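You operate a simulated robot arm through the tools that you are given. There is no shell and no other tool.

You are at the controls of a simulated robot arm. One attempt, no reset.

Task
Take both weights and the bar off the load stand.
Fine: POWER off, then guard down; weights into the tray before the knob is loosened; the bar on its black pads. Set down upright: silver bar.
Where things are to end (x, y in the base frame): weight within 3 cm of [77, 6]; weight within 3 cm of [84, 0].

It is judged by the outcome, as a careful person would: the job done as asked, and still so three seconds after it is handed in. It fails if anything else is knocked over, pushed out of place, dropped, spilled or broken.

Robot
A 7-joint arm with a fingered hand, fixed in place. Base frame: the origin is on the floor under the middle of its stand, x ahead of it, y to its left, z up; the work surface is at about z = 75.5. Lengths are in cm, angles in rad, forces in N, time in s.
It reaches about 122.8 cm from its shoulder. Its first joint turns from -2.007 to 2.007 rad. Payload 5 kg.
The tool frame sits at the grasp point between the pads (the TCP): z along the fingers, y along the line on which they close. The tips reach 3.2 cm beyond it. The gripper opens to 16 cm; its body begins 8.9 cm behind the TCP. The gripper is a hand of 4 fingers: y runs from the thumb to the fingers, the wrist lies at [0, 0, -26.7] in the tool frame.
Orientation is told as [roll, pitch, yaw] about the base's x, y, z axes, in that order, counted from this pose: with the fingers straight down and closing along the base's y, the tool's x points along the base's -x, its y along +y and its z along -z.

Tools
- The arm moves only by the tool arm_command. Its argument "moves" is a list of rows, each a list of 2 entries, a list of its own where there are three numbers: the shift along the tool's x, y, z in cm, then the turn, a rotation vector about the tool's x, y, z in degrees. In form: [[[x, y, z], [wx, wy, wz]], ...]. A call has 1 to 20 rows; each row shifts and turns the commanded pose from where the row before left it, along the tool's axes as they then stand. Each row takes 0.2 s and may step no farther than 5 cm and 0.15 rad from the row before; otherwise, the whole call is refused. A pose out of reach is approached as far as the arm can. The call stops where the force on the tool passes 90 N (or 10 N more than at its start, if that is more) or the arm is blocked; 0.2 s more then pass. In this call time passes only in rows, and 0.2 s behind the last. It gives the time, the measured TCP pose, the force on the tool (base axes), the opening and the grip force at its end, in the units of the frame above (readings bear some noise), with the torque about the TCP (base axes, N m) and any sound that the robot's microphone picked up.
- Cameras (640 x 400 px; columns grow to the right, rows downward): "scene" is fixed at [22.05, 50.01, 163.18]; the picture's right is [-0.81, -0.59, 0.00], its down [-0.42, 0.58, -0.70] and it looks along [0.41, -0.57, -0.71] (base axes); focal length 312 px, centre (320, 200). "wrist" rides on the gripper at [8, -0.4, -11.4] in the tool frame; the picture's right is [0.05, 1.00, 0.00], its down [-0.82, 0.04, -0.58] and it looks along [-0.58, 0.03, 0.82] (tool axes); focal length 265 px, centre (320, 200). There is no depth. A picture from a camera that has moved, and an enlarged one, comes with that camera's place and axes in the base frame and with its lens.
- get_image(camera): a new picture of that camera. It takes no simulated time.
- lift_body(by): slides the trunk up (or, below 0, down) by that many cm; the arm rides with it, the base frame stays. It gives what a move gives, with no picture.
- curl_fingers(finger1, finger2, finger3, thumb_bend): sets how far each is bent, from 0 (flat) to 1 (curled in); at 0.3 the hand is open as for a grip, at 0.7 the pads meet at the TCP. One left out holds its place. A second passes; each finger stops where it meets its share of the squeeze, and holds until it gets a number again. It is the only way to open and close the hand. It gives what a move gives, with no picture; readings hold the bend of each and the force on the fingers (four entries, about 0 where the hand has none), thumb and palm.
- zoom(camera, box): a new picture of the part [left, top, right, bottom] of that camera's present view, enlarged. It takes no simulated time.
- close_job(): hands the job in; it is judged then, once.

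Nothing tells you positions but the pictures and the camera data. Unless the task says otherwise, let go and move clear before handing in.

The tools are called as name(argument=value, ...) on one line, values as JSON. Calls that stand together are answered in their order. arm_command: Moves the arm, as the interface text tells. Its arguments: {"type":"object","properties":{"moves":{"type":"array","items":{"type":"array"}}},"required":["moves"]} The other tools are called the same way: lift_body (by) moves the trunk up or down; curl_fingers (finger1, finger2, finger3, thumb_bend) moves the fingers one by one; get_image (camera) takes a picture; zoom (camera, box) takes an enlarged picture of a part of a camera's view; close_job () hands the job in.

At the start:

```text
time_s: 0.0
eef_pos: [73.53, -0.85, 123.55]
orientation: [-0.001, 0.0, 0.001]
ft_force: [0.0, 0.7, 0.3]
ft_torque: [-0.01, 0.0, 0.01]
width: 15.97
grip_force: 0.1
shape: jaw
bend: [0.3, 0.3, 0.3, 0.3]
finger forces: [0.0, 0.0, 0.0, 0.0, 0.0, 0.1]
trunk travel left (down, up): [-70.0, 29.0]
```

scene: 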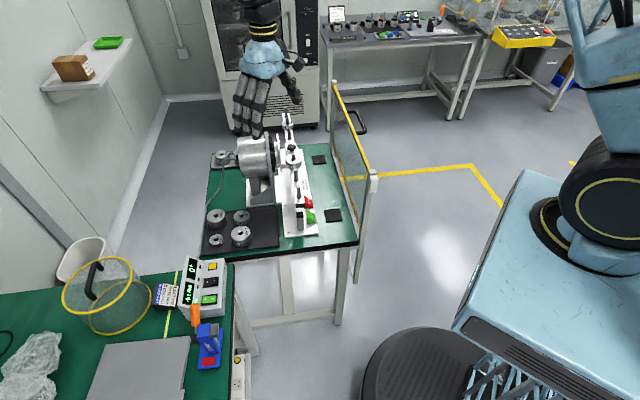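
wrist: 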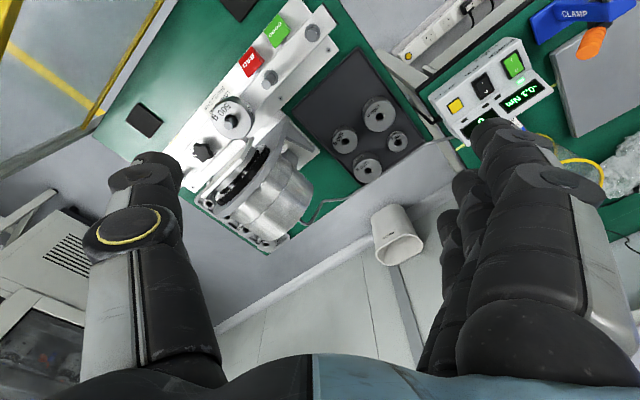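

I see a load stand on a green table with a white base, a drum/motor, red and green controls, and a black tray with weights to its left. I'll zoom in to identify all parts before moving.

zoom(camera="scene", box=[190, 90, 390, 270])

zoom(camera="scene", box=[260, 100, 350, 240])

zoom(camera="wrist", box=[160, 0, 440, 260])

zoom(camera="scene", box=[60, 240, 260, 380])

```text
2.22 times, centred on (290, 180) of scene
camera zoom: at [22.05, 50.01, 163.18], right [-0.81, -0.59, 0.0], down [-0.42, 0.58, -0.7], along [0.41, -0.57, -0.71], focal length 694 px, centre (387, 244)
```

zoom: 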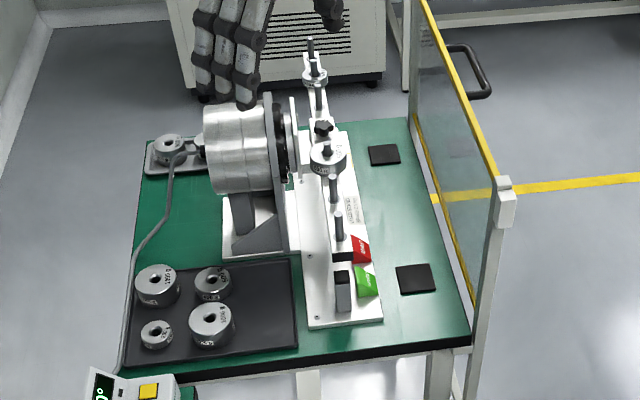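

```text
2.86 times, centred on (305, 170) of scene
camera zoom: at [22.05, 50.01, 163.18], right [-0.81, -0.59, 0.0], down [-0.42, 0.58, -0.7], along [0.41, -0.57, -0.71], focal length 892 px, centre (363, 286)
```

zoom: 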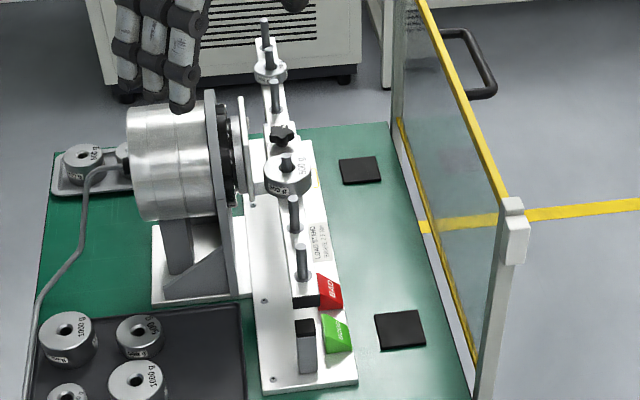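

```text
1.54 times, centred on (300, 130) of wrist
camera zoom: at [65.64, -1.22, 134.84], right [-0.05, 1.0, 0.0], down [0.82, 0.04, 0.58], along [0.58, 0.03, -0.82], focal length 408 px, centre (351, 308)
```

zoom: 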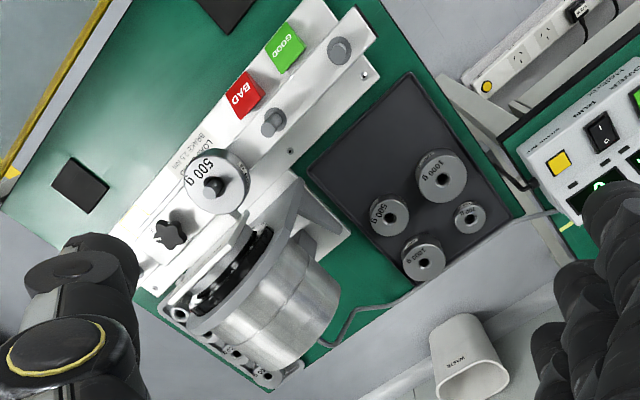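

```text
2.86 times, centred on (160, 310) of scene
camera zoom: at [22.05, 50.01, 163.18], right [-0.81, -0.59, 0.0], down [-0.42, 0.58, -0.7], along [0.41, -0.57, -0.71], focal length 892 px, centre (777, -114)
```

zoom: 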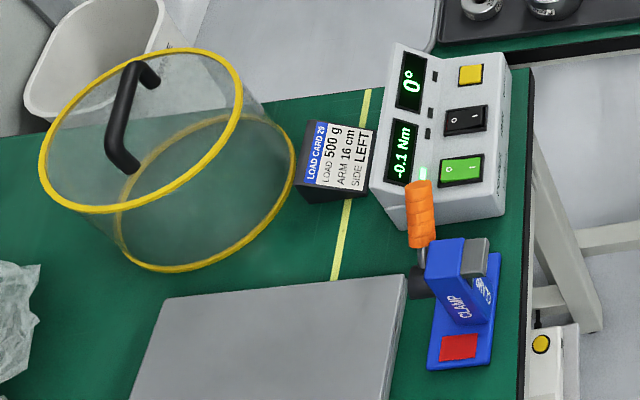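

The stand's bar carries pegs and two weights with a black star knob between them. The control box with switches is on the left table. I need closer views of each before planning.

zoom(camera="scene", box=[270, 180, 334, 220])

zoom(camera="scene", box=[265, 100, 345, 150])

zoom(camera="scene", box=[262, 140, 342, 190])

zoom(camera="scene", box=[150, 245, 246, 305])

zoom(camera="wrist", box=[180, 60, 340, 160])

zoom(camera="wrist", box=[160, 130, 320, 260])

zoom(camera="scene", box=[310, 70, 400, 290])

zoom(camera="wrist", box=[420, 30, 580, 130])

```text
10.00 times, centred on (302, 200) of scene
camera zoom: at [22.05, 50.01, 163.18], right [-0.81, -0.59, 0.0], down [-0.42, 0.58, -0.7], along [0.41, -0.57, -0.71], focal length 3122 px, centre (500, 200)
```

zoom: 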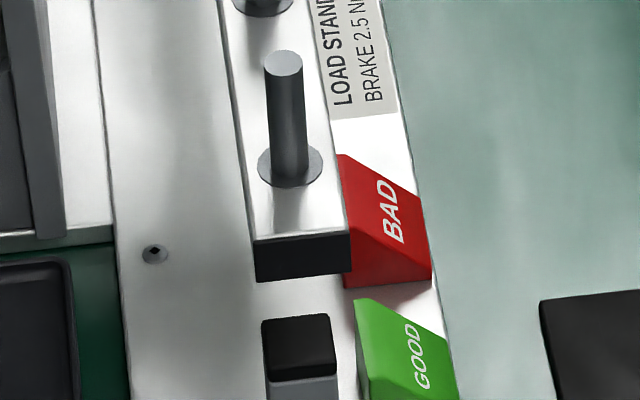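

```text
8.00 times, centred on (305, 125) of scene
camera zoom: at [22.05, 50.01, 163.18], right [-0.81, -0.59, 0.0], down [-0.42, 0.58, -0.7], along [0.41, -0.57, -0.71], focal length 2497 px, centre (440, 800)
```

zoom: 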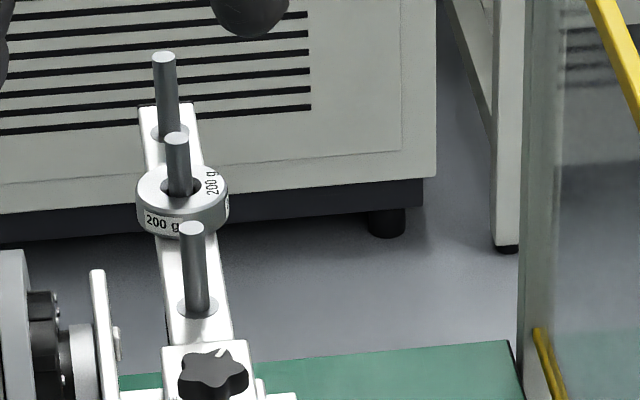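

```text
8.00 times, centred on (302, 165) of scene
camera zoom: at [22.05, 50.01, 163.18], right [-0.81, -0.59, 0.0], down [-0.42, 0.58, -0.7], along [0.41, -0.57, -0.71], focal length 2497 px, centre (464, 480)
```

zoom: 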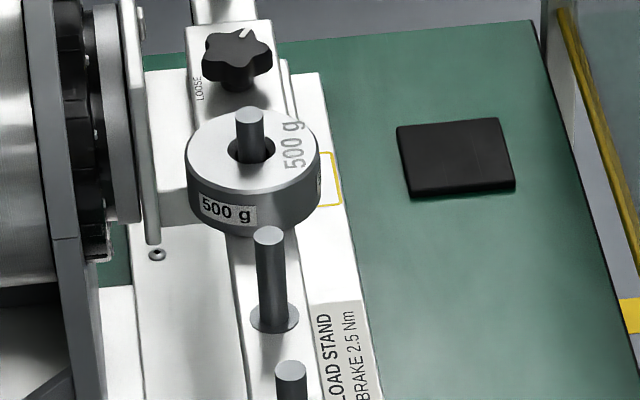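

```text
6.67 times, centred on (198, 275) of scene
camera zoom: at [22.05, 50.01, 163.18], right [-0.81, -0.59, 0.0], down [-0.42, 0.58, -0.7], along [0.41, -0.57, -0.71], focal length 2081 px, centre (1133, -300)
```

zoom: 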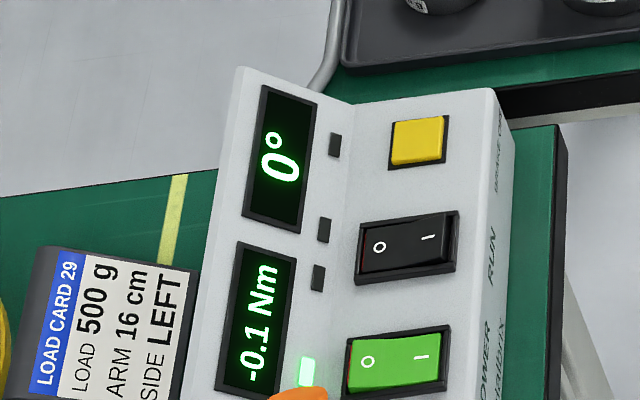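

```text
4.00 times, centred on (260, 110) of wrist
camera zoom: at [65.64, -1.22, 134.84], right [-0.05, 1.0, 0.0], down [0.82, 0.04, 0.58], along [0.58, 0.03, -0.82], focal length 1062 px, centre (560, 560)
```

zoom: 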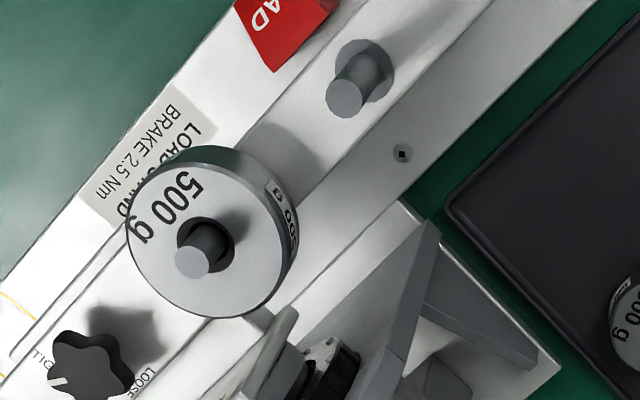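

```text
3.08 times, centred on (240, 195) of wrist
camera zoom: at [65.64, -1.22, 134.84], right [-0.05, 1.0, 0.0], down [0.82, 0.04, 0.58], along [0.58, 0.03, -0.82], focal length 817 px, centre (566, 215)
```

zoom: 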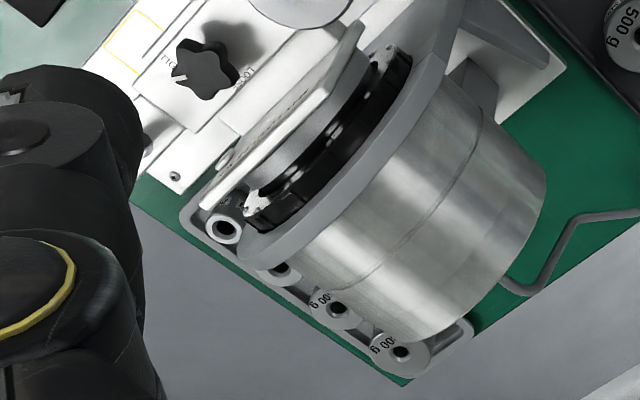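

```text
1.82 times, centred on (355, 180) of scene
camera zoom: at [22.05, 50.01, 163.18], right [-0.81, -0.59, 0.0], down [-0.42, 0.58, -0.7], along [0.41, -0.57, -0.71], focal length 568 px, centre (256, 236)
```

zoom: 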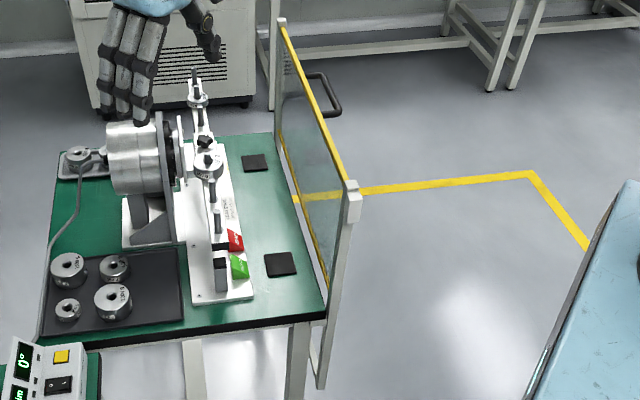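

```text
4.00 times, centred on (500, 80) of wrist
camera zoom: at [65.64, -1.22, 134.84], right [-0.05, 1.0, 0.0], down [0.82, 0.04, 0.58], along [0.58, 0.03, -0.82], focal length 1062 px, centre (-400, 680)
```

zoom: 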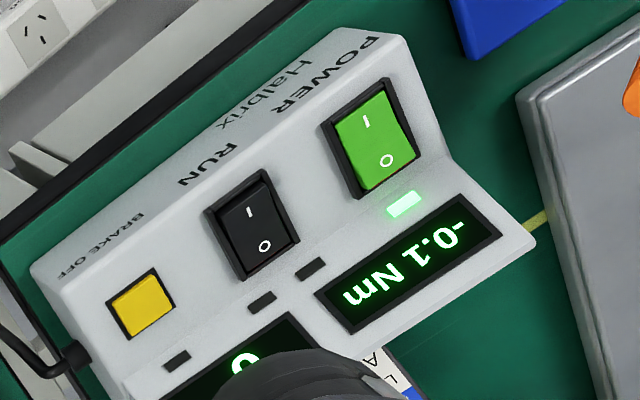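

The load stand is rotated 45° in the base frame: bar at about z≈95, knob near (84,-19), 500 g weight near (78.5,-13), 200 g near (96,-31), POWER rocker near (72,35,81). Before acting I'll shape a pointing finger for the switch and see how the hand looks.

curl_fingers(finger1=1.0, finger2=0.0, finger3=1.0, thumb_bend=1.0)

get_image(camera="wrist")

zoom(camera="scene", box=[210, 0, 340, 150])

```text
time_s: 1.0
eef_pos: [73.7, -0.81, 123.36]
orientation: [0.0, 0.0, 0.001]
ft_force: [-0.4, -0.9, -0.1]
ft_torque: [0.0, 0.02, 0.03]
width: 5.02
grip_force: 0.0
shape: fingers
bend: [1.0, 0.0, 1.0, 1.0]
finger forces: [0.1, 0.0, 0.1, 0.1, 0.0, 0.0]
trunk travel left (down, up): [-70.0, 29.0]
```

```text
taken
camera wrist: at [65.64, -1.23, 134.84], right [-0.05, 1.0, 0.0], down [0.82, 0.04, 0.58], along [0.58, 0.03, -0.82], focal length 265 px, centre (320, 200)
```

wrist: 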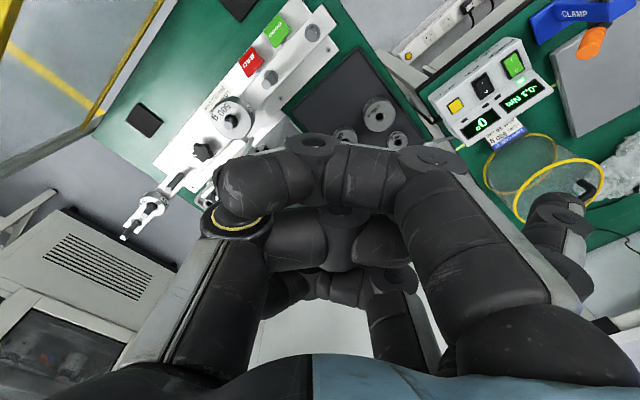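

```text
2.67 times, centred on (275, 75) of scene
camera zoom: at [22.05, 50.01, 163.18], right [-0.81, -0.59, 0.0], down [-0.42, 0.58, -0.7], along [0.41, -0.57, -0.71], focal length 832 px, centre (440, 533)
```

zoom: 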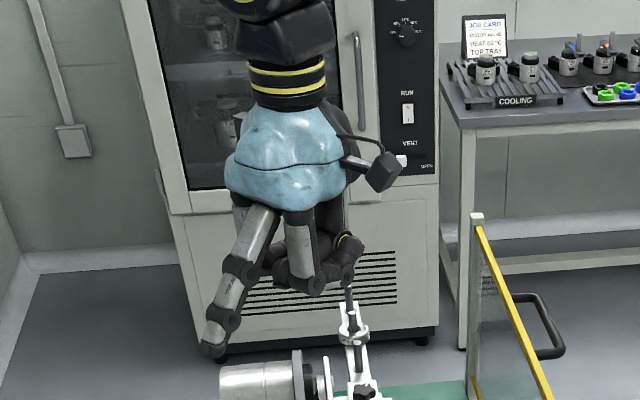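

The straight finger splays outward, so a partly bent pointing finger is better for pressing down. I'll try bend 0.45 and check its tip position.

curl_fingers(finger2=0.42)

get_image(camera="wrist")

zoom(camera="scene", box=[210, 0, 340, 150])

```text
time_s: 2.0
eef_pos: [73.68, -0.91, 123.34]
orientation: [-0.001, 0.002, 0.0]
ft_force: [0.0, -1.1, -0.4]
ft_torque: [0.03, -0.03, 0.01]
width: 4.98
grip_force: 0.1
shape: fingers
bend: [1.0, 0.42, 1.0, 1.0]
finger forces: [0.0, 0.0, 0.0, 0.0, 0.0, 0.0]
trunk travel left (down, up): [-70.0, 29.0]
```

```text
taken
camera wrist: at [65.64, -1.23, 134.84], right [-0.05, 1.0, 0.0], down [0.82, 0.04, 0.58], along [0.58, 0.03, -0.82], focal length 265 px, centre (320, 200)
```

wrist: 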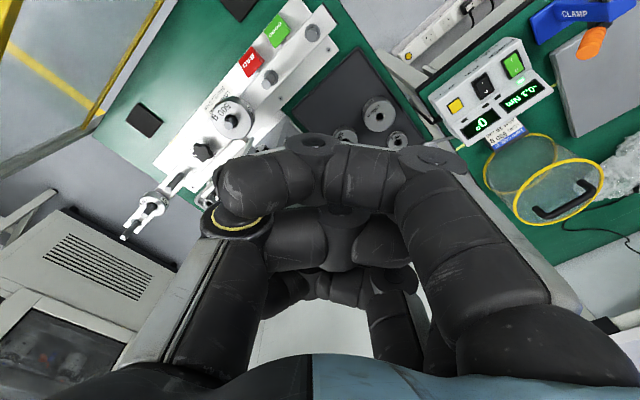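

```text
2.67 times, centred on (275, 75) of scene
camera zoom: at [22.05, 50.01, 163.18], right [-0.81, -0.59, 0.0], down [-0.42, 0.58, -0.7], along [0.41, -0.57, -0.71], focal length 832 px, centre (440, 533)
```

zoom: 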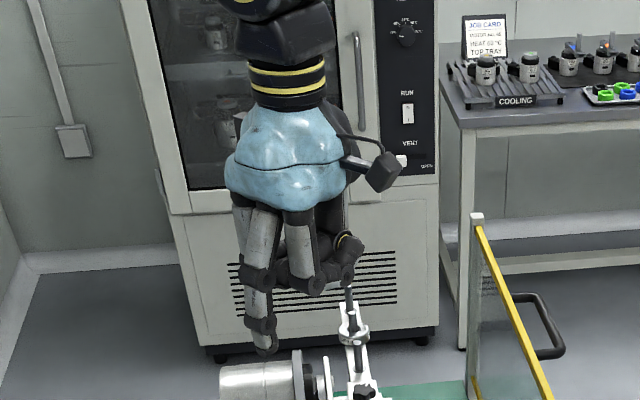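

The pointing fingertip sits at about tool y +6.9, z +3.0, with the curled fingers 5 cm higher. I'll move over to the control box at a safe height and yaw the hand so that it stays clear of the orange clamp handle.

arm_command(moves=[[[-0.26, 3.36, 2.59], [0, 0, 0]], [[-0.26, 3.36, 2.59], [0, 0, 0]], [[-0.26, 3.36, 2.59], [0, 0, 0]], [[-0.26, 3.36, 2.59], [0, 0, 0]], [[-0.26, 3.36, 2.59], [0, 0, 0]], [[-0.26, 3.36, 2.59], [0, 0, 0]], [[-0.26, 3.36, 2.59], [0, 0, 0]], [[-0.26, 3.36, 2.59], [0, 0, 0]], [[-0.26, 3.36, 2.59], [0, 0, 0]], [[0, 0, 0], [0, 0, -7.5]], [[0, 0, 0], [0, 0, -7.5]], [[0, 0, 0], [0, 0, -7.5]], [[0, 0, 0], [0, 0, -7.5]]])

get_image(camera="scene")

get_image(camera="wrist")

```text
time_s: 4.8
eef_pos: [76.03, 29.45, 100.17]
orientation: [-0.001, -0.001, 0.528]
ft_force: [0.1, 0.2, 1.2]
ft_torque: [-0.02, -0.02, -0.01]
width: 5.0
grip_force: 0.0
shape: fingers
bend: [1.0, 0.42, 1.0, 1.0]
finger forces: [0.0, 0.0, 0.1, 0.1, 0.1, 0.1]
trunk travel left (down, up): [-70.0, 29.0]
```

```text
taken
```

scene: 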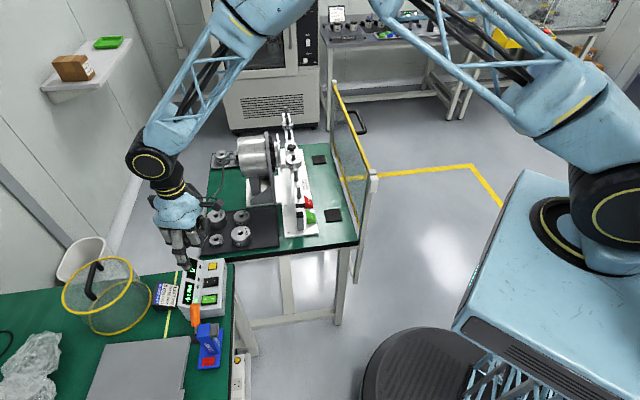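

```text
taken
camera wrist: at [69.28, 25.11, 111.52], right [-0.55, 0.84, 0.0], down [0.68, 0.45, 0.58], along [0.48, 0.32, -0.82], focal length 265 px, centre (320, 200)
```

wrist: 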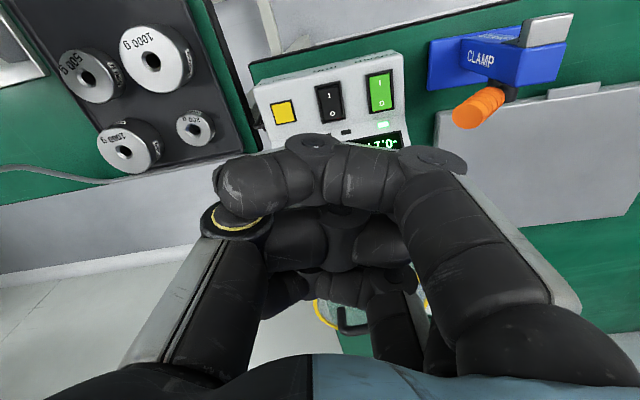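

The arm is now above the control box. I'll zoom in to verify where the fingertip is relative to the POWER rocker.

zoom(camera="scene", box=[130, 190, 250, 320])

zoom(camera="wrist", box=[240, 30, 480, 180])

```text
3.08 times, centred on (190, 255) of scene
camera zoom: at [22.05, 50.01, 163.18], right [-0.81, -0.59, 0.0], down [-0.42, 0.58, -0.7], along [0.41, -0.57, -0.71], focal length 960 px, centre (720, 31)
```

zoom: 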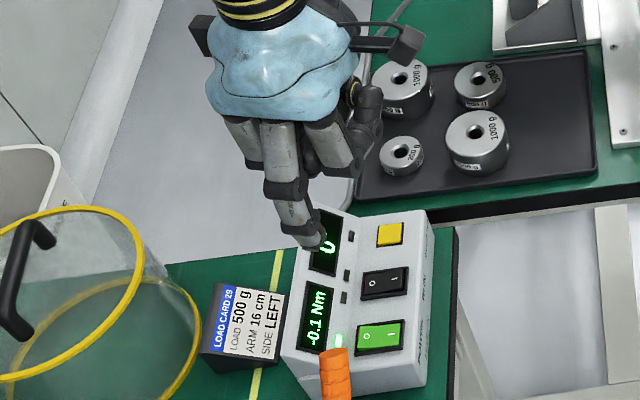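

```text
2.67 times, centred on (360, 105) of wrist
camera zoom: at [69.28, 25.11, 111.52], right [-0.55, 0.84, 0.0], down [0.68, 0.45, 0.58], along [0.48, 0.32, -0.82], focal length 708 px, centre (213, 453)
```

zoom: 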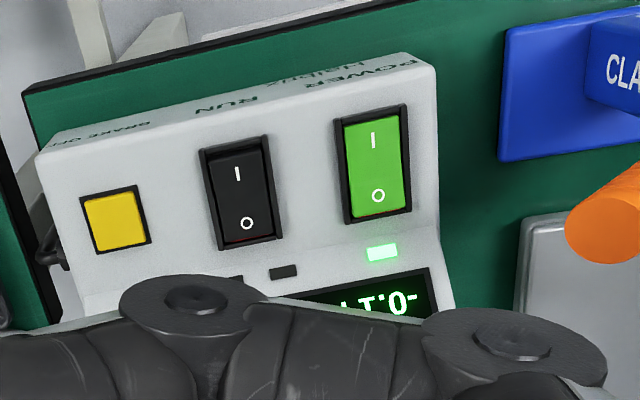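

The fingertip is directly above the "O" end of the POWER rocker (≈72.5, 35.4). I'll come down to just above it and check before pressing.

arm_command(moves=[[[0, 0, 3.5], [0, 0, 0]], [[0, 0, 3.5], [0, 0, 0]], [[0, 0, 3.5], [0, 0, 0]], [[0, 0, 2.0], [0, 0, 0]]])

zoom(camera="scene", box=[160, 245, 240, 325])

get_image(camera="wrist")

```text
time_s: 5.8
eef_pos: [75.98, 29.33, 87.48]
orientation: [0.0, -0.001, 0.526]
ft_force: [-0.2, 0.4, -0.7]
ft_torque: [-0.02, 0.0, -0.01]
width: 5.0
grip_force: 0.0
shape: fingers
bend: [1.0, 0.42, 1.0, 1.0]
finger forces: [0.0, 0.0, 0.1, 0.0, 0.0, 0.0]
trunk travel left (down, up): [-70.0, 29.0]
```

```text
5.00 times, centred on (200, 285) of scene
camera zoom: at [22.05, 50.01, 163.18], right [-0.81, -0.59, 0.0], down [-0.42, 0.58, -0.7], along [0.41, -0.57, -0.71], focal length 1561 px, centre (920, -225)
```

zoom: 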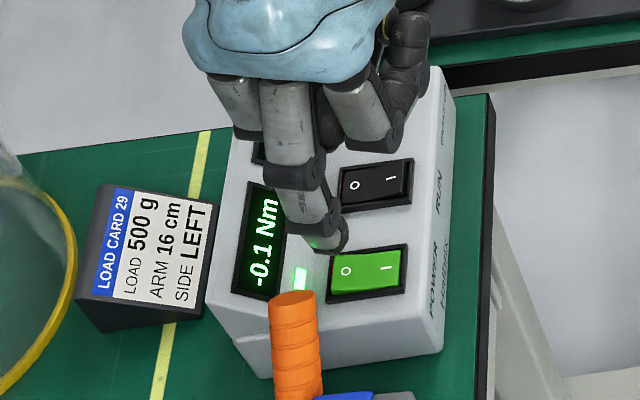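

```text
taken
camera wrist: at [69.28, 25.03, 98.9], right [-0.54, 0.84, 0.0], down [0.68, 0.44, 0.58], along [0.48, 0.31, -0.82], focal length 265 px, centre (320, 200)
```

wrist: 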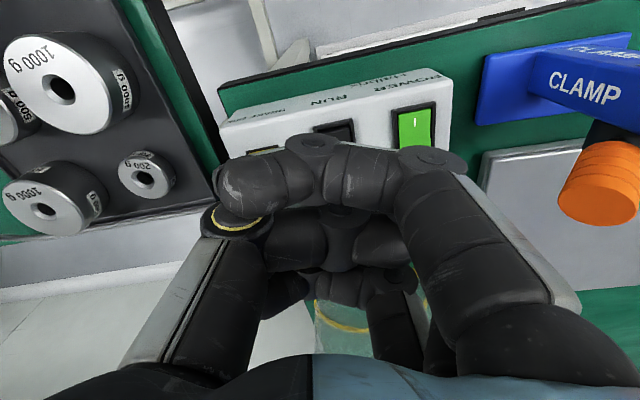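

The fingertip is about 3 cm above the rocker's O end. I'll now lower slowly and press.

arm_command(moves=[[[0, 0, 1.0], [0, 0, 0]], [[0, 0, 1.0], [0, 0, 0]], [[0, 0, 0.5], [0, 0, 0]], [[0, 0, 0.3], [0, 0, 0]]])

zoom(camera="scene", box=[160, 245, 240, 325])

```text
time_s: 6.8
eef_pos: [76.04, 29.46, 84.75]
orientation: [-0.001, -0.001, 0.526]
ft_force: [-0.3, 0.3, -0.3]
ft_torque: [0.0, 0.0, -0.01]
width: 5.0
grip_force: 0.0
shape: fingers
bend: [1.0, 0.42, 1.0, 1.0]
finger forces: [0.1, 0.0, 0.0, 0.0, 0.0, 0.0]
trunk travel left (down, up): [-70.0, 29.0]
```

```text
5.00 times, centred on (200, 285) of scene
camera zoom: at [22.05, 50.01, 163.18], right [-0.81, -0.59, 0.0], down [-0.42, 0.58, -0.7], along [0.41, -0.57, -0.71], focal length 1561 px, centre (920, -225)
```

zoom: 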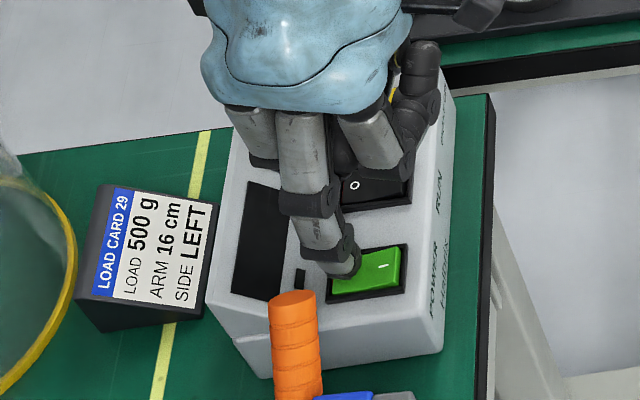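

The displays and LED have gone dark, so the power is off. I'll lift straight up and confirm the rocker stays that way and that the RUN switch is untouched.

arm_command(moves=[[[0, 0, -2], [0, 0, 0]], [[0, 0, -4], [0, 0, 0]], [[0, 0, -4.5], [0, 0, 0]], [[0, 0, -4.5], [0, 0, 0]], [[0, 0, -4.5], [0, 0, 0]], [[0, 0, -4.5], [0, 0, 0]]])

zoom(camera="scene", box=[160, 245, 240, 325])

get_image(camera="wrist")

```text
time_s: 8.2
eef_pos: [75.67, 29.31, 109.11]
orientation: [0.0, 0.002, 0.525]
ft_force: [0.3, -1.0, -0.5]
ft_torque: [0.02, -0.04, 0.01]
width: 5.0
grip_force: 0.0
shape: fingers
bend: [1.0, 0.42, 1.0, 1.0]
finger forces: [0.1, 0.0, 0.0, 0.1, 0.0, 0.0]
trunk travel left (down, up): [-70.0, 29.0]
```

```text
5.00 times, centred on (200, 285) of scene
camera zoom: at [22.05, 50.01, 163.18], right [-0.81, -0.59, 0.0], down [-0.42, 0.58, -0.7], along [0.41, -0.57, -0.71], focal length 1561 px, centre (920, -225)
```

zoom: 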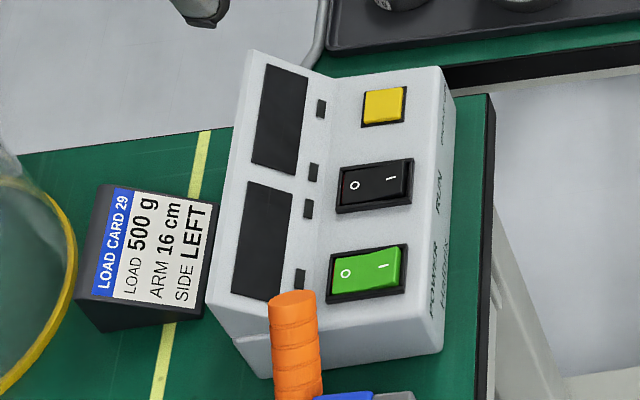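

```text
taken
camera wrist: at [68.96, 24.95, 120.44], right [-0.55, 0.84, 0.0], down [0.68, 0.44, 0.58], along [0.48, 0.32, -0.82], focal length 265 px, centre (320, 200)
```

wrist: 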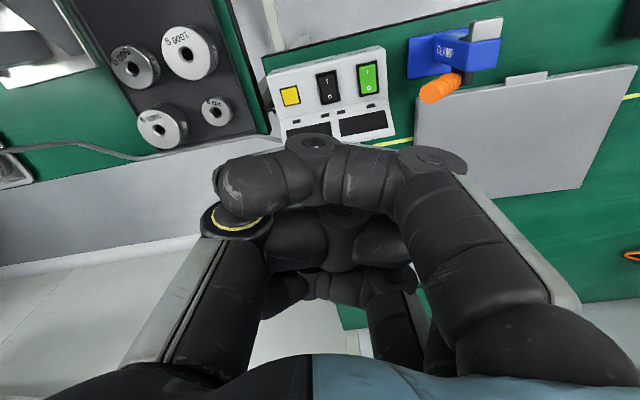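

POWER is off and the RUN switch is unchanged. Now I'll study the guard panel (glass with yellow edges and black handle) to see how it moves.

zoom(camera="scene", box=[315, 70, 395, 190])

zoom(camera="scene", box=[325, 160, 405, 300])

zoom(camera="scene", box=[345, 160, 395, 200])

zoom(camera="scene", box=[320, 70, 380, 145])

```text
3.33 times, centred on (355, 130) of scene
camera zoom: at [22.05, 50.01, 163.18], right [-0.81, -0.59, 0.0], down [-0.42, 0.58, -0.7], along [0.41, -0.57, -0.71], focal length 1040 px, centre (203, 433)
```

zoom: 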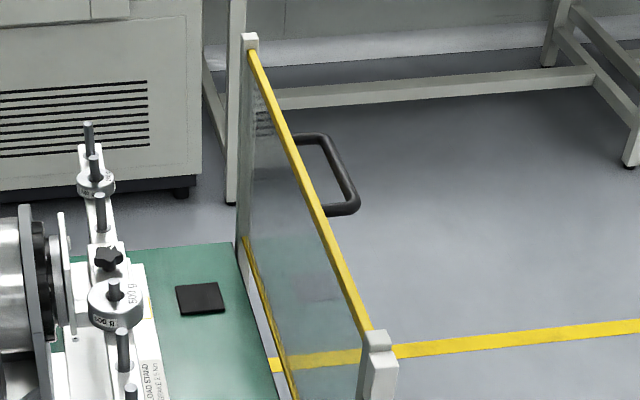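

```text
2.86 times, centred on (365, 230) of scene
camera zoom: at [22.05, 50.01, 163.18], right [-0.81, -0.59, 0.0], down [-0.42, 0.58, -0.7], along [0.41, -0.57, -0.71], focal length 892 px, centre (191, 114)
```

zoom: 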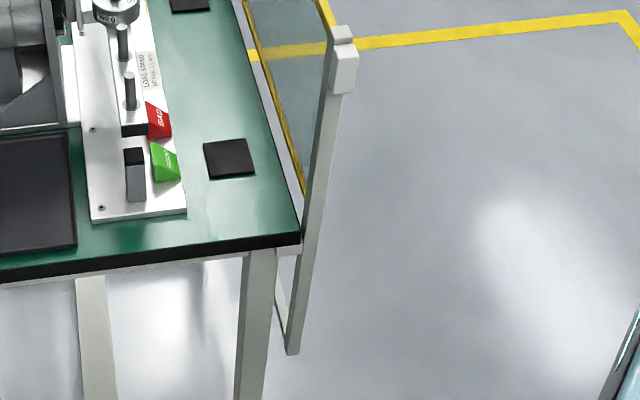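

```text
10.00 times, centred on (370, 180) of scene
camera zoom: at [22.05, 50.01, 163.18], right [-0.81, -0.59, 0.0], down [-0.42, 0.58, -0.7], along [0.41, -0.57, -0.71], focal length 3122 px, centre (-180, 400)
```

zoom: 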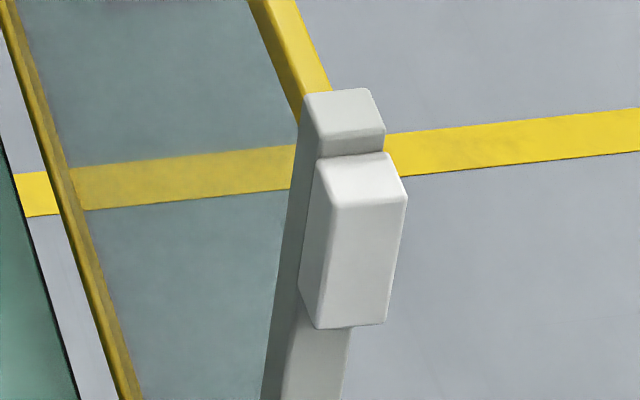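

```text
5.33 times, centred on (350, 108) of scene
camera zoom: at [22.05, 50.01, 163.18], right [-0.81, -0.59, 0.0], down [-0.42, 0.58, -0.7], along [0.41, -0.57, -0.71], focal length 1665 px, centre (160, 693)
```

zoom: 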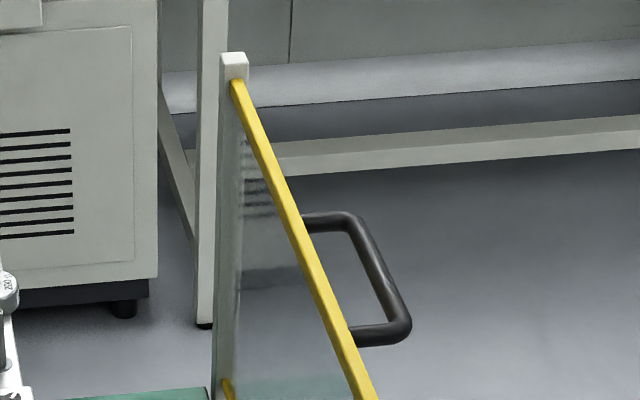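

The guard is a glass panel sliding between two posts (top ≈ z 106, plane v≈25 from the robot side) with a D‑handle near its top edge on the robot's side. I'll form a fist, go up and across, and look at it from the hand camera.

curl_fingers(finger1=1.0, finger2=1.0, finger3=1.0, thumb_bend=1.0)

arm_command(moves=[[[0, 0, -4.5], [0, 0, 0]], [[0, 0, -4.5], [0, 0, 0]], [[0, 0, -4.5], [0, 0, 0]], [[0, 0, -4.5], [0, 0, 0]], [[0, 0, 0], [0, 0, 7.5]], [[0, 0, 0], [0, 0, 7.5]], [[0, 0, 0], [0, 0, 7.5]], [[0, 0, 0], [0, 0, 7.5]], [[1.0, -4.2, 0], [0, 0, 0]], [[1.0, -4.2, 0], [0, 0, 0]], [[1.0, -4.2, 0], [0, 0, 0]], [[1.0, -4.2, 0], [0, 0, 0]], [[1.0, -4.2, 0], [0, 0, 0]], [[1.0, -4.2, 0], [0, 0, 0]], [[1.0, -4.2, 0], [0, 0, 0]]])

get_image(camera="wrist")

get_image(camera="scene")

```text
time_s: 9.2
eef_pos: [75.87, 29.28, 108.92]
orientation: [0.0, 0.0, 0.523]
ft_force: [-0.2, 0.1, -0.2]
ft_torque: [-0.03, -0.01, 0.03]
width: 4.87
grip_force: 0.0
shape: fingers
bend: [1.0, 0.93, 1.0, 1.0]
finger forces: [0.1, 0.0, 0.0, 0.0, 0.1, 0.0]
trunk travel left (down, up): [-70.0, 29.0]
```

```text
time_s: 12.4
eef_pos: [68.82, -0.25, 126.75]
orientation: [0.0, -0.001, 0.003]
ft_force: [-0.6, -0.6, 0.7]
ft_torque: [0.01, 0.0, -0.03]
width: 4.91
grip_force: 0.0
shape: fingers
bend: [1.0, 0.93, 1.0, 1.0]
finger forces: [0.0, 0.1, 0.0, 0.0, 0.0, 0.1]
trunk travel left (down, up): [-70.0, 29.0]
```

```text
taken
camera wrist: at [60.72, -0.57, 138.23], right [-0.05, 1.0, 0.0], down [0.81, 0.04, 0.58], along [0.58, 0.03, -0.82], focal length 265 px, centre (320, 200)
```

wrist: 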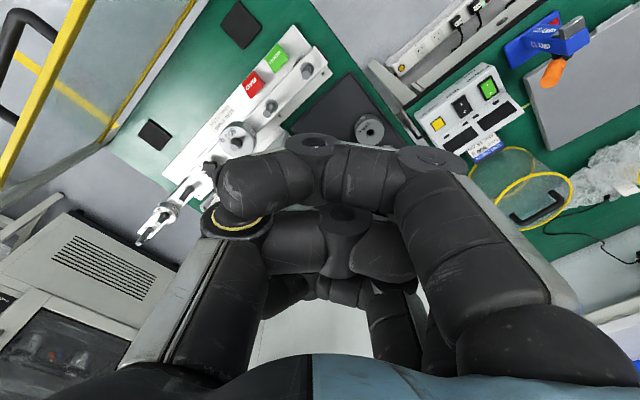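

```text
taken
```

scene: 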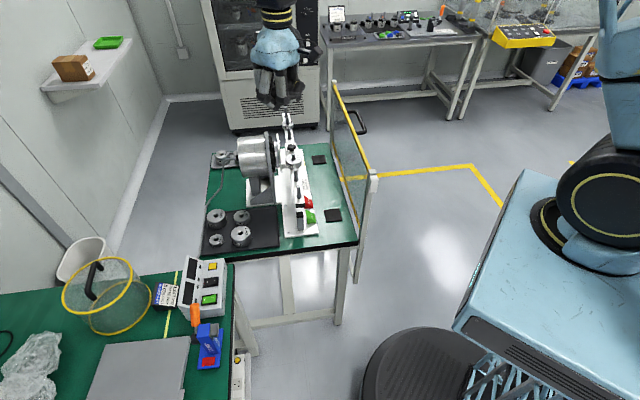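

Rotating the hand to line up with the stand (yaw −45°) and moving toward the guard's near end at safe height to view the handle.

arm_command(moves=[[[0, 0, 0], [0, 0, 7.5]], [[0, 0, 0], [0, 0, 7.5]], [[0, 0, 0], [0, 0, 7.5]], [[0, 0, 0], [0, 0, 7.5]], [[0, 0, 0], [0, 0, 7.5]], [[0, 0, 0], [0, 0, 7.5]], [[-1.0, -4.2, 0], [0, 0, 0]], [[-1.0, -4.2, 0], [0, 0, 0]], [[-1.0, -4.2, 0], [0, 0, 0]], [[-1.0, -4.2, 0], [0, 0, 0]], [[-1.0, -4.2, 0], [0, 0, 0]], [[-1.0, -4.2, 0], [0, 0, 0]]])

get_image(camera="wrist")

get_image(camera="scene")

```text
time_s: 15.0
eef_pos: [55.4, -22.07, 126.76]
orientation: [0.003, -0.001, -0.785]
ft_force: [-0.1, -0.4, 0.4]
ft_torque: [0.0, -0.02, 0.01]
width: 4.89
grip_force: 0.1
shape: fingers
bend: [1.0, 0.93, 1.0, 1.0]
finger forces: [0.1, 0.0, 0.1, 0.0, 0.0, 0.0]
trunk travel left (down, up): [-70.0, 29.0]
```

```text
taken
camera wrist: at [49.48, -16.7, 138.16], right [0.67, 0.74, 0.0], down [0.61, -0.55, 0.58], along [0.43, -0.39, -0.82], focal length 265 px, centre (320, 200)
```

wrist: 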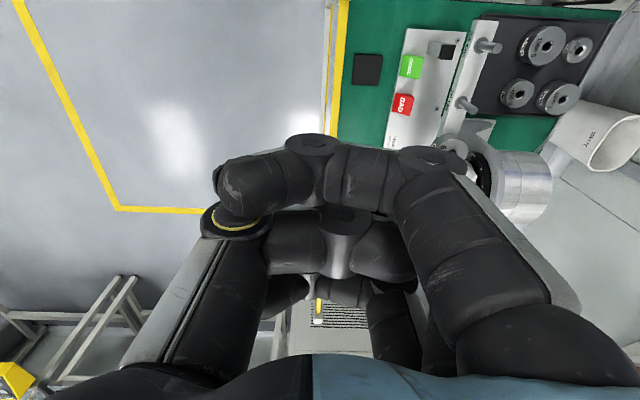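

```text
taken
```

scene: 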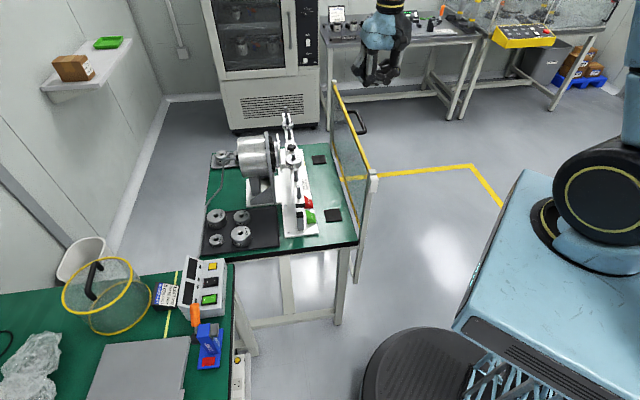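

The rail is at v≈25.4. To see the handle itself I'll move the camera along the guard at the same height.

arm_command(moves=[[[-4.0, -0.1, 0], [0, 0, 0]], [[-4.0, -0.1, 0], [0, 0, 0]], [[-4.0, -0.1, 0], [0, 0, 0]], [[-4.0, -0.1, 0], [0, 0, 0]], [[-4.0, -0.1, 0], [0, 0, 0]], [[-4.0, -0.1, 0], [0, 0, 0]], [[-4.0, -0.1, 0], [0, 0, 0]]])

get_image(camera="wrist")

get_image(camera="scene")

```text
time_s: 16.6
eef_pos: [74.98, -42.23, 126.78]
orientation: [-0.001, 0.0, -0.785]
ft_force: [-0.1, 0.2, 0.2]
ft_torque: [-0.01, 0.01, 0.02]
width: 4.9
grip_force: 0.0
shape: fingers
bend: [1.0, 0.93, 1.0, 1.0]
finger forces: [0.0, 0.0, 0.1, 0.1, 0.0, 0.1]
trunk travel left (down, up): [-70.0, 29.0]
```

```text
taken
camera wrist: at [68.9, -36.98, 138.08], right [0.67, 0.74, 0.0], down [0.61, -0.55, 0.58], along [0.43, -0.39, -0.82], focal length 265 px, centre (320, 200)
```

wrist: 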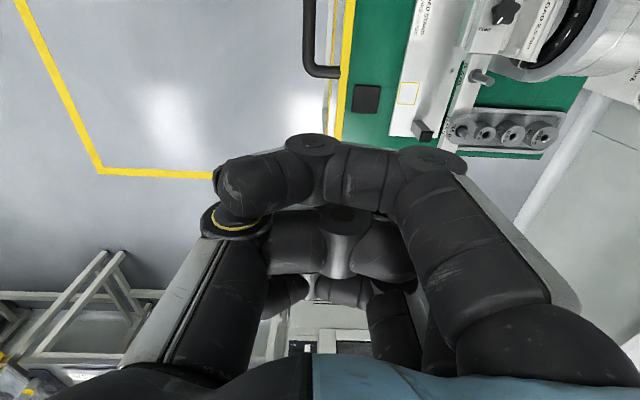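

```text
taken
```

scene: 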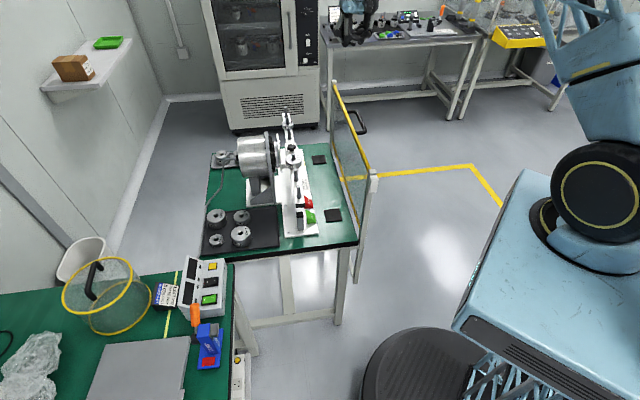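

The handle is at u≈67–80, v≈21.4, z≈105, and the top rail at v≈25.3, z≈106. I'll place the fist over both, centred at u≈73.6, and come down near the rail.

arm_command(moves=[[[4.65, -0.33, 0], [0, 0, 0]], [[4.65, -0.33, 0], [0, 0, 0]], [[0, 0, 4.5], [0, 0, 0]], [[0, 0, 4.5], [0, 0, 0]], [[0, 0, 4.5], [0, 0, 0]], [[0, 0, 3.5], [0, 0, 0]]])

get_image(camera="wrist")

zoom(camera="scene", box=[290, 40, 410, 190])

```text
time_s: 18.0
eef_pos: [67.48, -36.11, 109.88]
orientation: [0.0, -0.001, -0.783]
ft_force: [1.2, -0.1, 1.0]
ft_torque: [0.01, 0.02, -0.03]
width: 4.9
grip_force: 0.1
shape: fingers
bend: [1.0, 0.93, 1.0, 1.0]
finger forces: [0.0, 0.0, 0.1, 0.1, 0.0, 0.0]
trunk travel left (down, up): [-70.0, 29.0]
```

```text
taken
camera wrist: at [61.64, -30.78, 121.26], right [0.67, 0.74, 0.0], down [0.61, -0.55, 0.58], along [0.43, -0.39, -0.82], focal length 265 px, centre (320, 200)
```

wrist: 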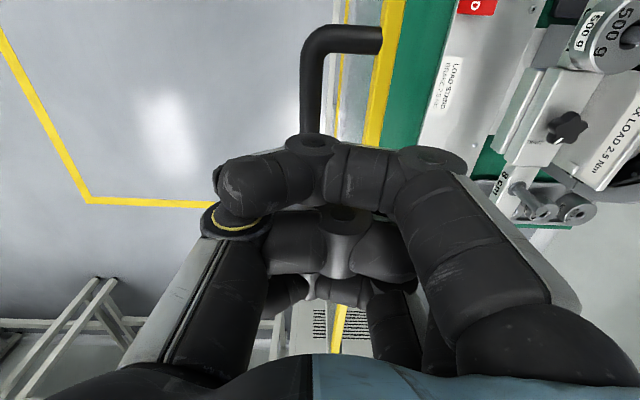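

```text
2.67 times, centred on (350, 115) of scene
camera zoom: at [22.05, 50.01, 163.18], right [-0.81, -0.59, 0.0], down [-0.42, 0.58, -0.7], along [0.41, -0.57, -0.71], focal length 832 px, centre (240, 427)
```

zoom: 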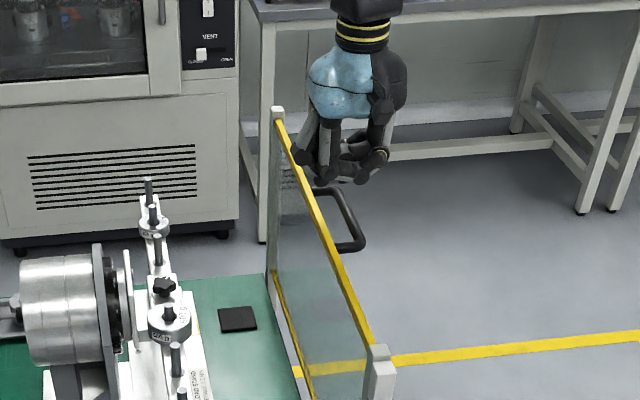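

The fist is about 4–5 cm above the handle and rail. I'll lower it slowly until contact and read the force.

arm_command(moves=[[[0, 0, 2.0], [0, 0, 0]], [[0, 0, 1.0], [0, 0, 0]], [[0, 0, 1.0], [0, 0, 0]], [[0, 0, 0.7], [0, 0, 0]], [[0, 0, 0.7], [0, 0, 0]]])

zoom(camera="scene", box=[290, 40, 410, 190])

```text
time_s: 19.2
eef_pos: [67.83, -36.23, 104.3]
orientation: [0.001, 0.0, -0.784]
ft_force: [-0.2, 0.4, 1.6]
ft_torque: [0.04, -0.02, 0.02]
width: 4.93
grip_force: 0.0
shape: fingers
bend: [1.0, 0.94, 1.0, 1.0]
finger forces: [0.1, 0.0, 0.1, 0.0, 0.0, 0.0]
trunk travel left (down, up): [-70.0, 29.0]
```

```text
2.67 times, centred on (350, 115) of scene
camera zoom: at [22.05, 50.01, 163.18], right [-0.81, -0.59, 0.0], down [-0.42, 0.58, -0.7], along [0.41, -0.57, -0.71], focal length 832 px, centre (240, 427)
```

zoom: 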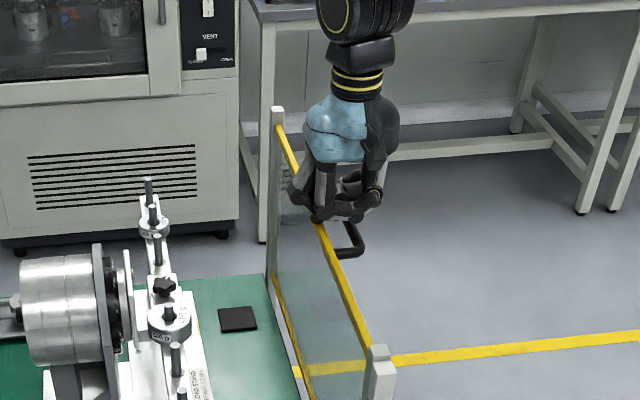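

The fist is at the rail and it already seems to be giving slightly. I'll continue pushing gently downward.

arm_command(moves=[[[0, 0, 1.0], [0, 0, 0]], [[0, 0, 1.0], [0, 0, 0]], [[0, 0, 1.0], [0, 0, 0]], [[0, 0, 1.0], [0, 0, 0]]])

zoom(camera="scene", box=[290, 40, 410, 190])

```text
time_s: 20.2
eef_pos: [67.62, -36.2, 100.31]
orientation: [0.0, 0.001, -0.787]
ft_force: [-0.3, 0.2, 1.3]
ft_torque: [0.05, -0.04, 0.03]
width: 4.95
grip_force: 0.2
shape: fingers
bend: [1.0, 0.94, 1.0, 1.0]
finger forces: [0.1, 0.1, 0.0, 0.1, 0.0, 0.1]
trunk travel left (down, up): [-70.0, 29.0]
```

```text
2.67 times, centred on (350, 115) of scene
camera zoom: at [22.05, 50.01, 163.18], right [-0.81, -0.59, 0.0], down [-0.42, 0.58, -0.7], along [0.41, -0.57, -0.71], focal length 832 px, centre (240, 427)
```

zoom: 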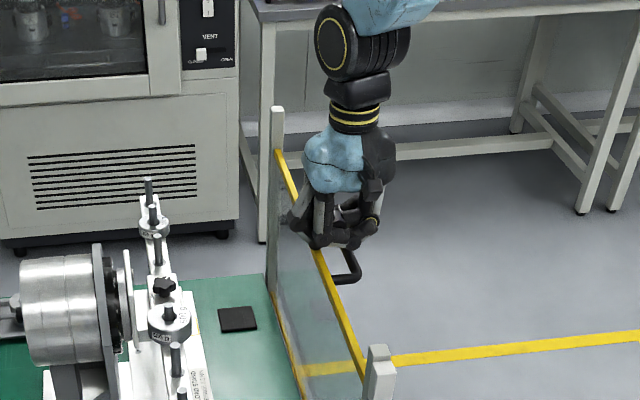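

The guard slides down smoothly with about 1–2 N. I'll continue downward in steps.

arm_command(moves=[[[0, 0, 1.5], [0, 0, 0]], [[0, 0, 1.5], [0, 0, 0]], [[0, 0, 1.5], [0, 0, 0]], [[0, 0, 1.5], [0, 0, 0]], [[0, 0, 1.5], [0, 0, 0]], [[0, 0, 1.5], [0, 0, 0]], [[0, 0, 1.5], [0, 0, 0]], [[0, 0, 1.5], [0, 0, 0]]])

get_image(camera="scene")

get_image(camera="wrist")

```text
time_s: 22.0
eef_pos: [67.9, -36.26, 88.41]
orientation: [0.001, 0.0, -0.784]
ft_force: [0.1, -0.5, -0.4]
ft_torque: [0.01, 0.0, 0.04]
width: 4.91
grip_force: 0.1
shape: fingers
bend: [1.0, 0.94, 1.0, 1.0]
finger forces: [0.1, 0.0, 0.1, 0.0, 0.0, 0.1]
trunk travel left (down, up): [-70.0, 29.0]
```

```text
taken
```

scene: 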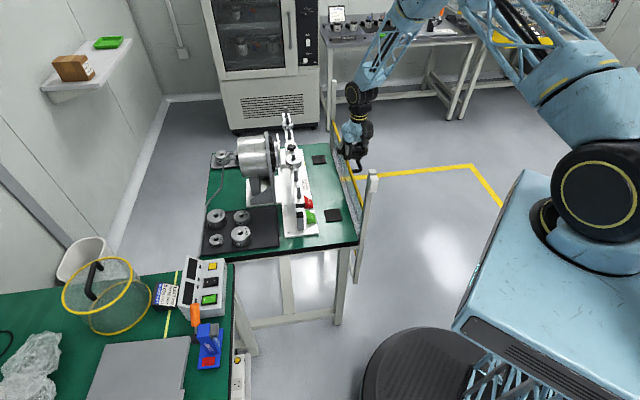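

```text
taken
camera wrist: at [61.88, -30.79, 99.86], right [0.67, 0.74, 0.0], down [0.61, -0.55, 0.58], along [0.43, -0.39, -0.82], focal length 265 px, centre (320, 200)
```

wrist: 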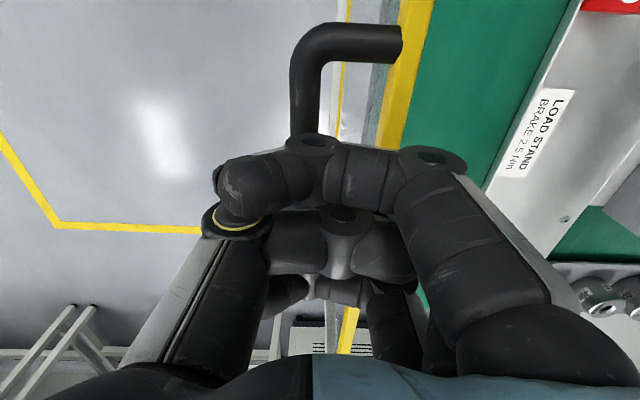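

It follows well; the rail is now at about z 90. I'll keep pushing until it reaches its stop.

arm_command(moves=[[[0, 0, 1.2], [0, 0, 0]], [[0, 0, 1.2], [0, 0, 0]], [[0, 0, 1.2], [0, 0, 0]], [[0, 0, 1.2], [0, 0, 0]], [[0, 0, 1.2], [0, 0, 0]], [[0, 0, 1.2], [0, 0, 0]], [[0, 0, 1.2], [0, 0, 0]]])

zoom(camera="scene", box=[270, 70, 430, 270])

get_image(camera="wrist")

```text
time_s: 23.6
eef_pos: [67.62, -36.28, 79.87]
orientation: [-0.001, 0.001, -0.785]
ft_force: [0.3, -0.2, 0.7]
ft_torque: [-0.01, -0.02, -0.02]
width: 4.91
grip_force: 0.1
shape: fingers
bend: [1.0, 0.94, 1.0, 1.0]
finger forces: [0.1, 0.1, 0.1, 0.0, 0.0, 0.0]
trunk travel left (down, up): [-70.0, 29.0]
```

```text
2.00 times, centred on (350, 170) of scene
camera zoom: at [22.05, 50.01, 163.18], right [-0.81, -0.59, 0.0], down [-0.42, 0.58, -0.7], along [0.41, -0.57, -0.71], focal length 624 px, centre (260, 260)
```

zoom: 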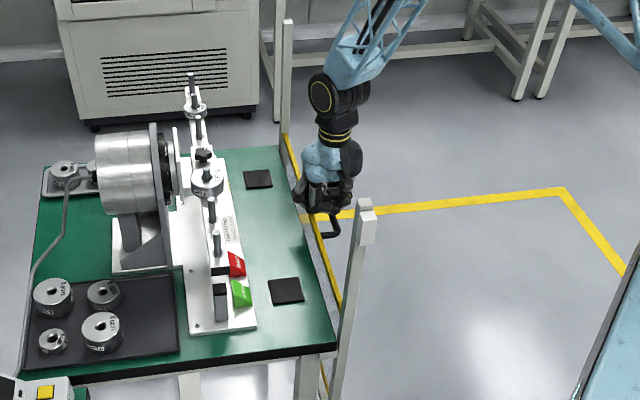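

```text
taken
camera wrist: at [61.72, -30.89, 91.39], right [0.67, 0.74, 0.0], down [0.61, -0.55, 0.58], along [0.43, -0.39, -0.82], focal length 265 px, centre (320, 200)
```

wrist: 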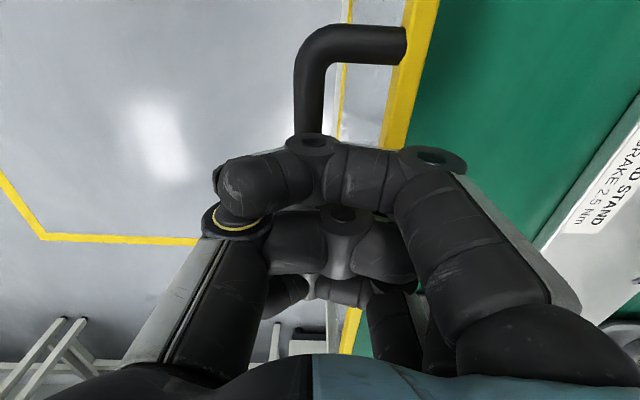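

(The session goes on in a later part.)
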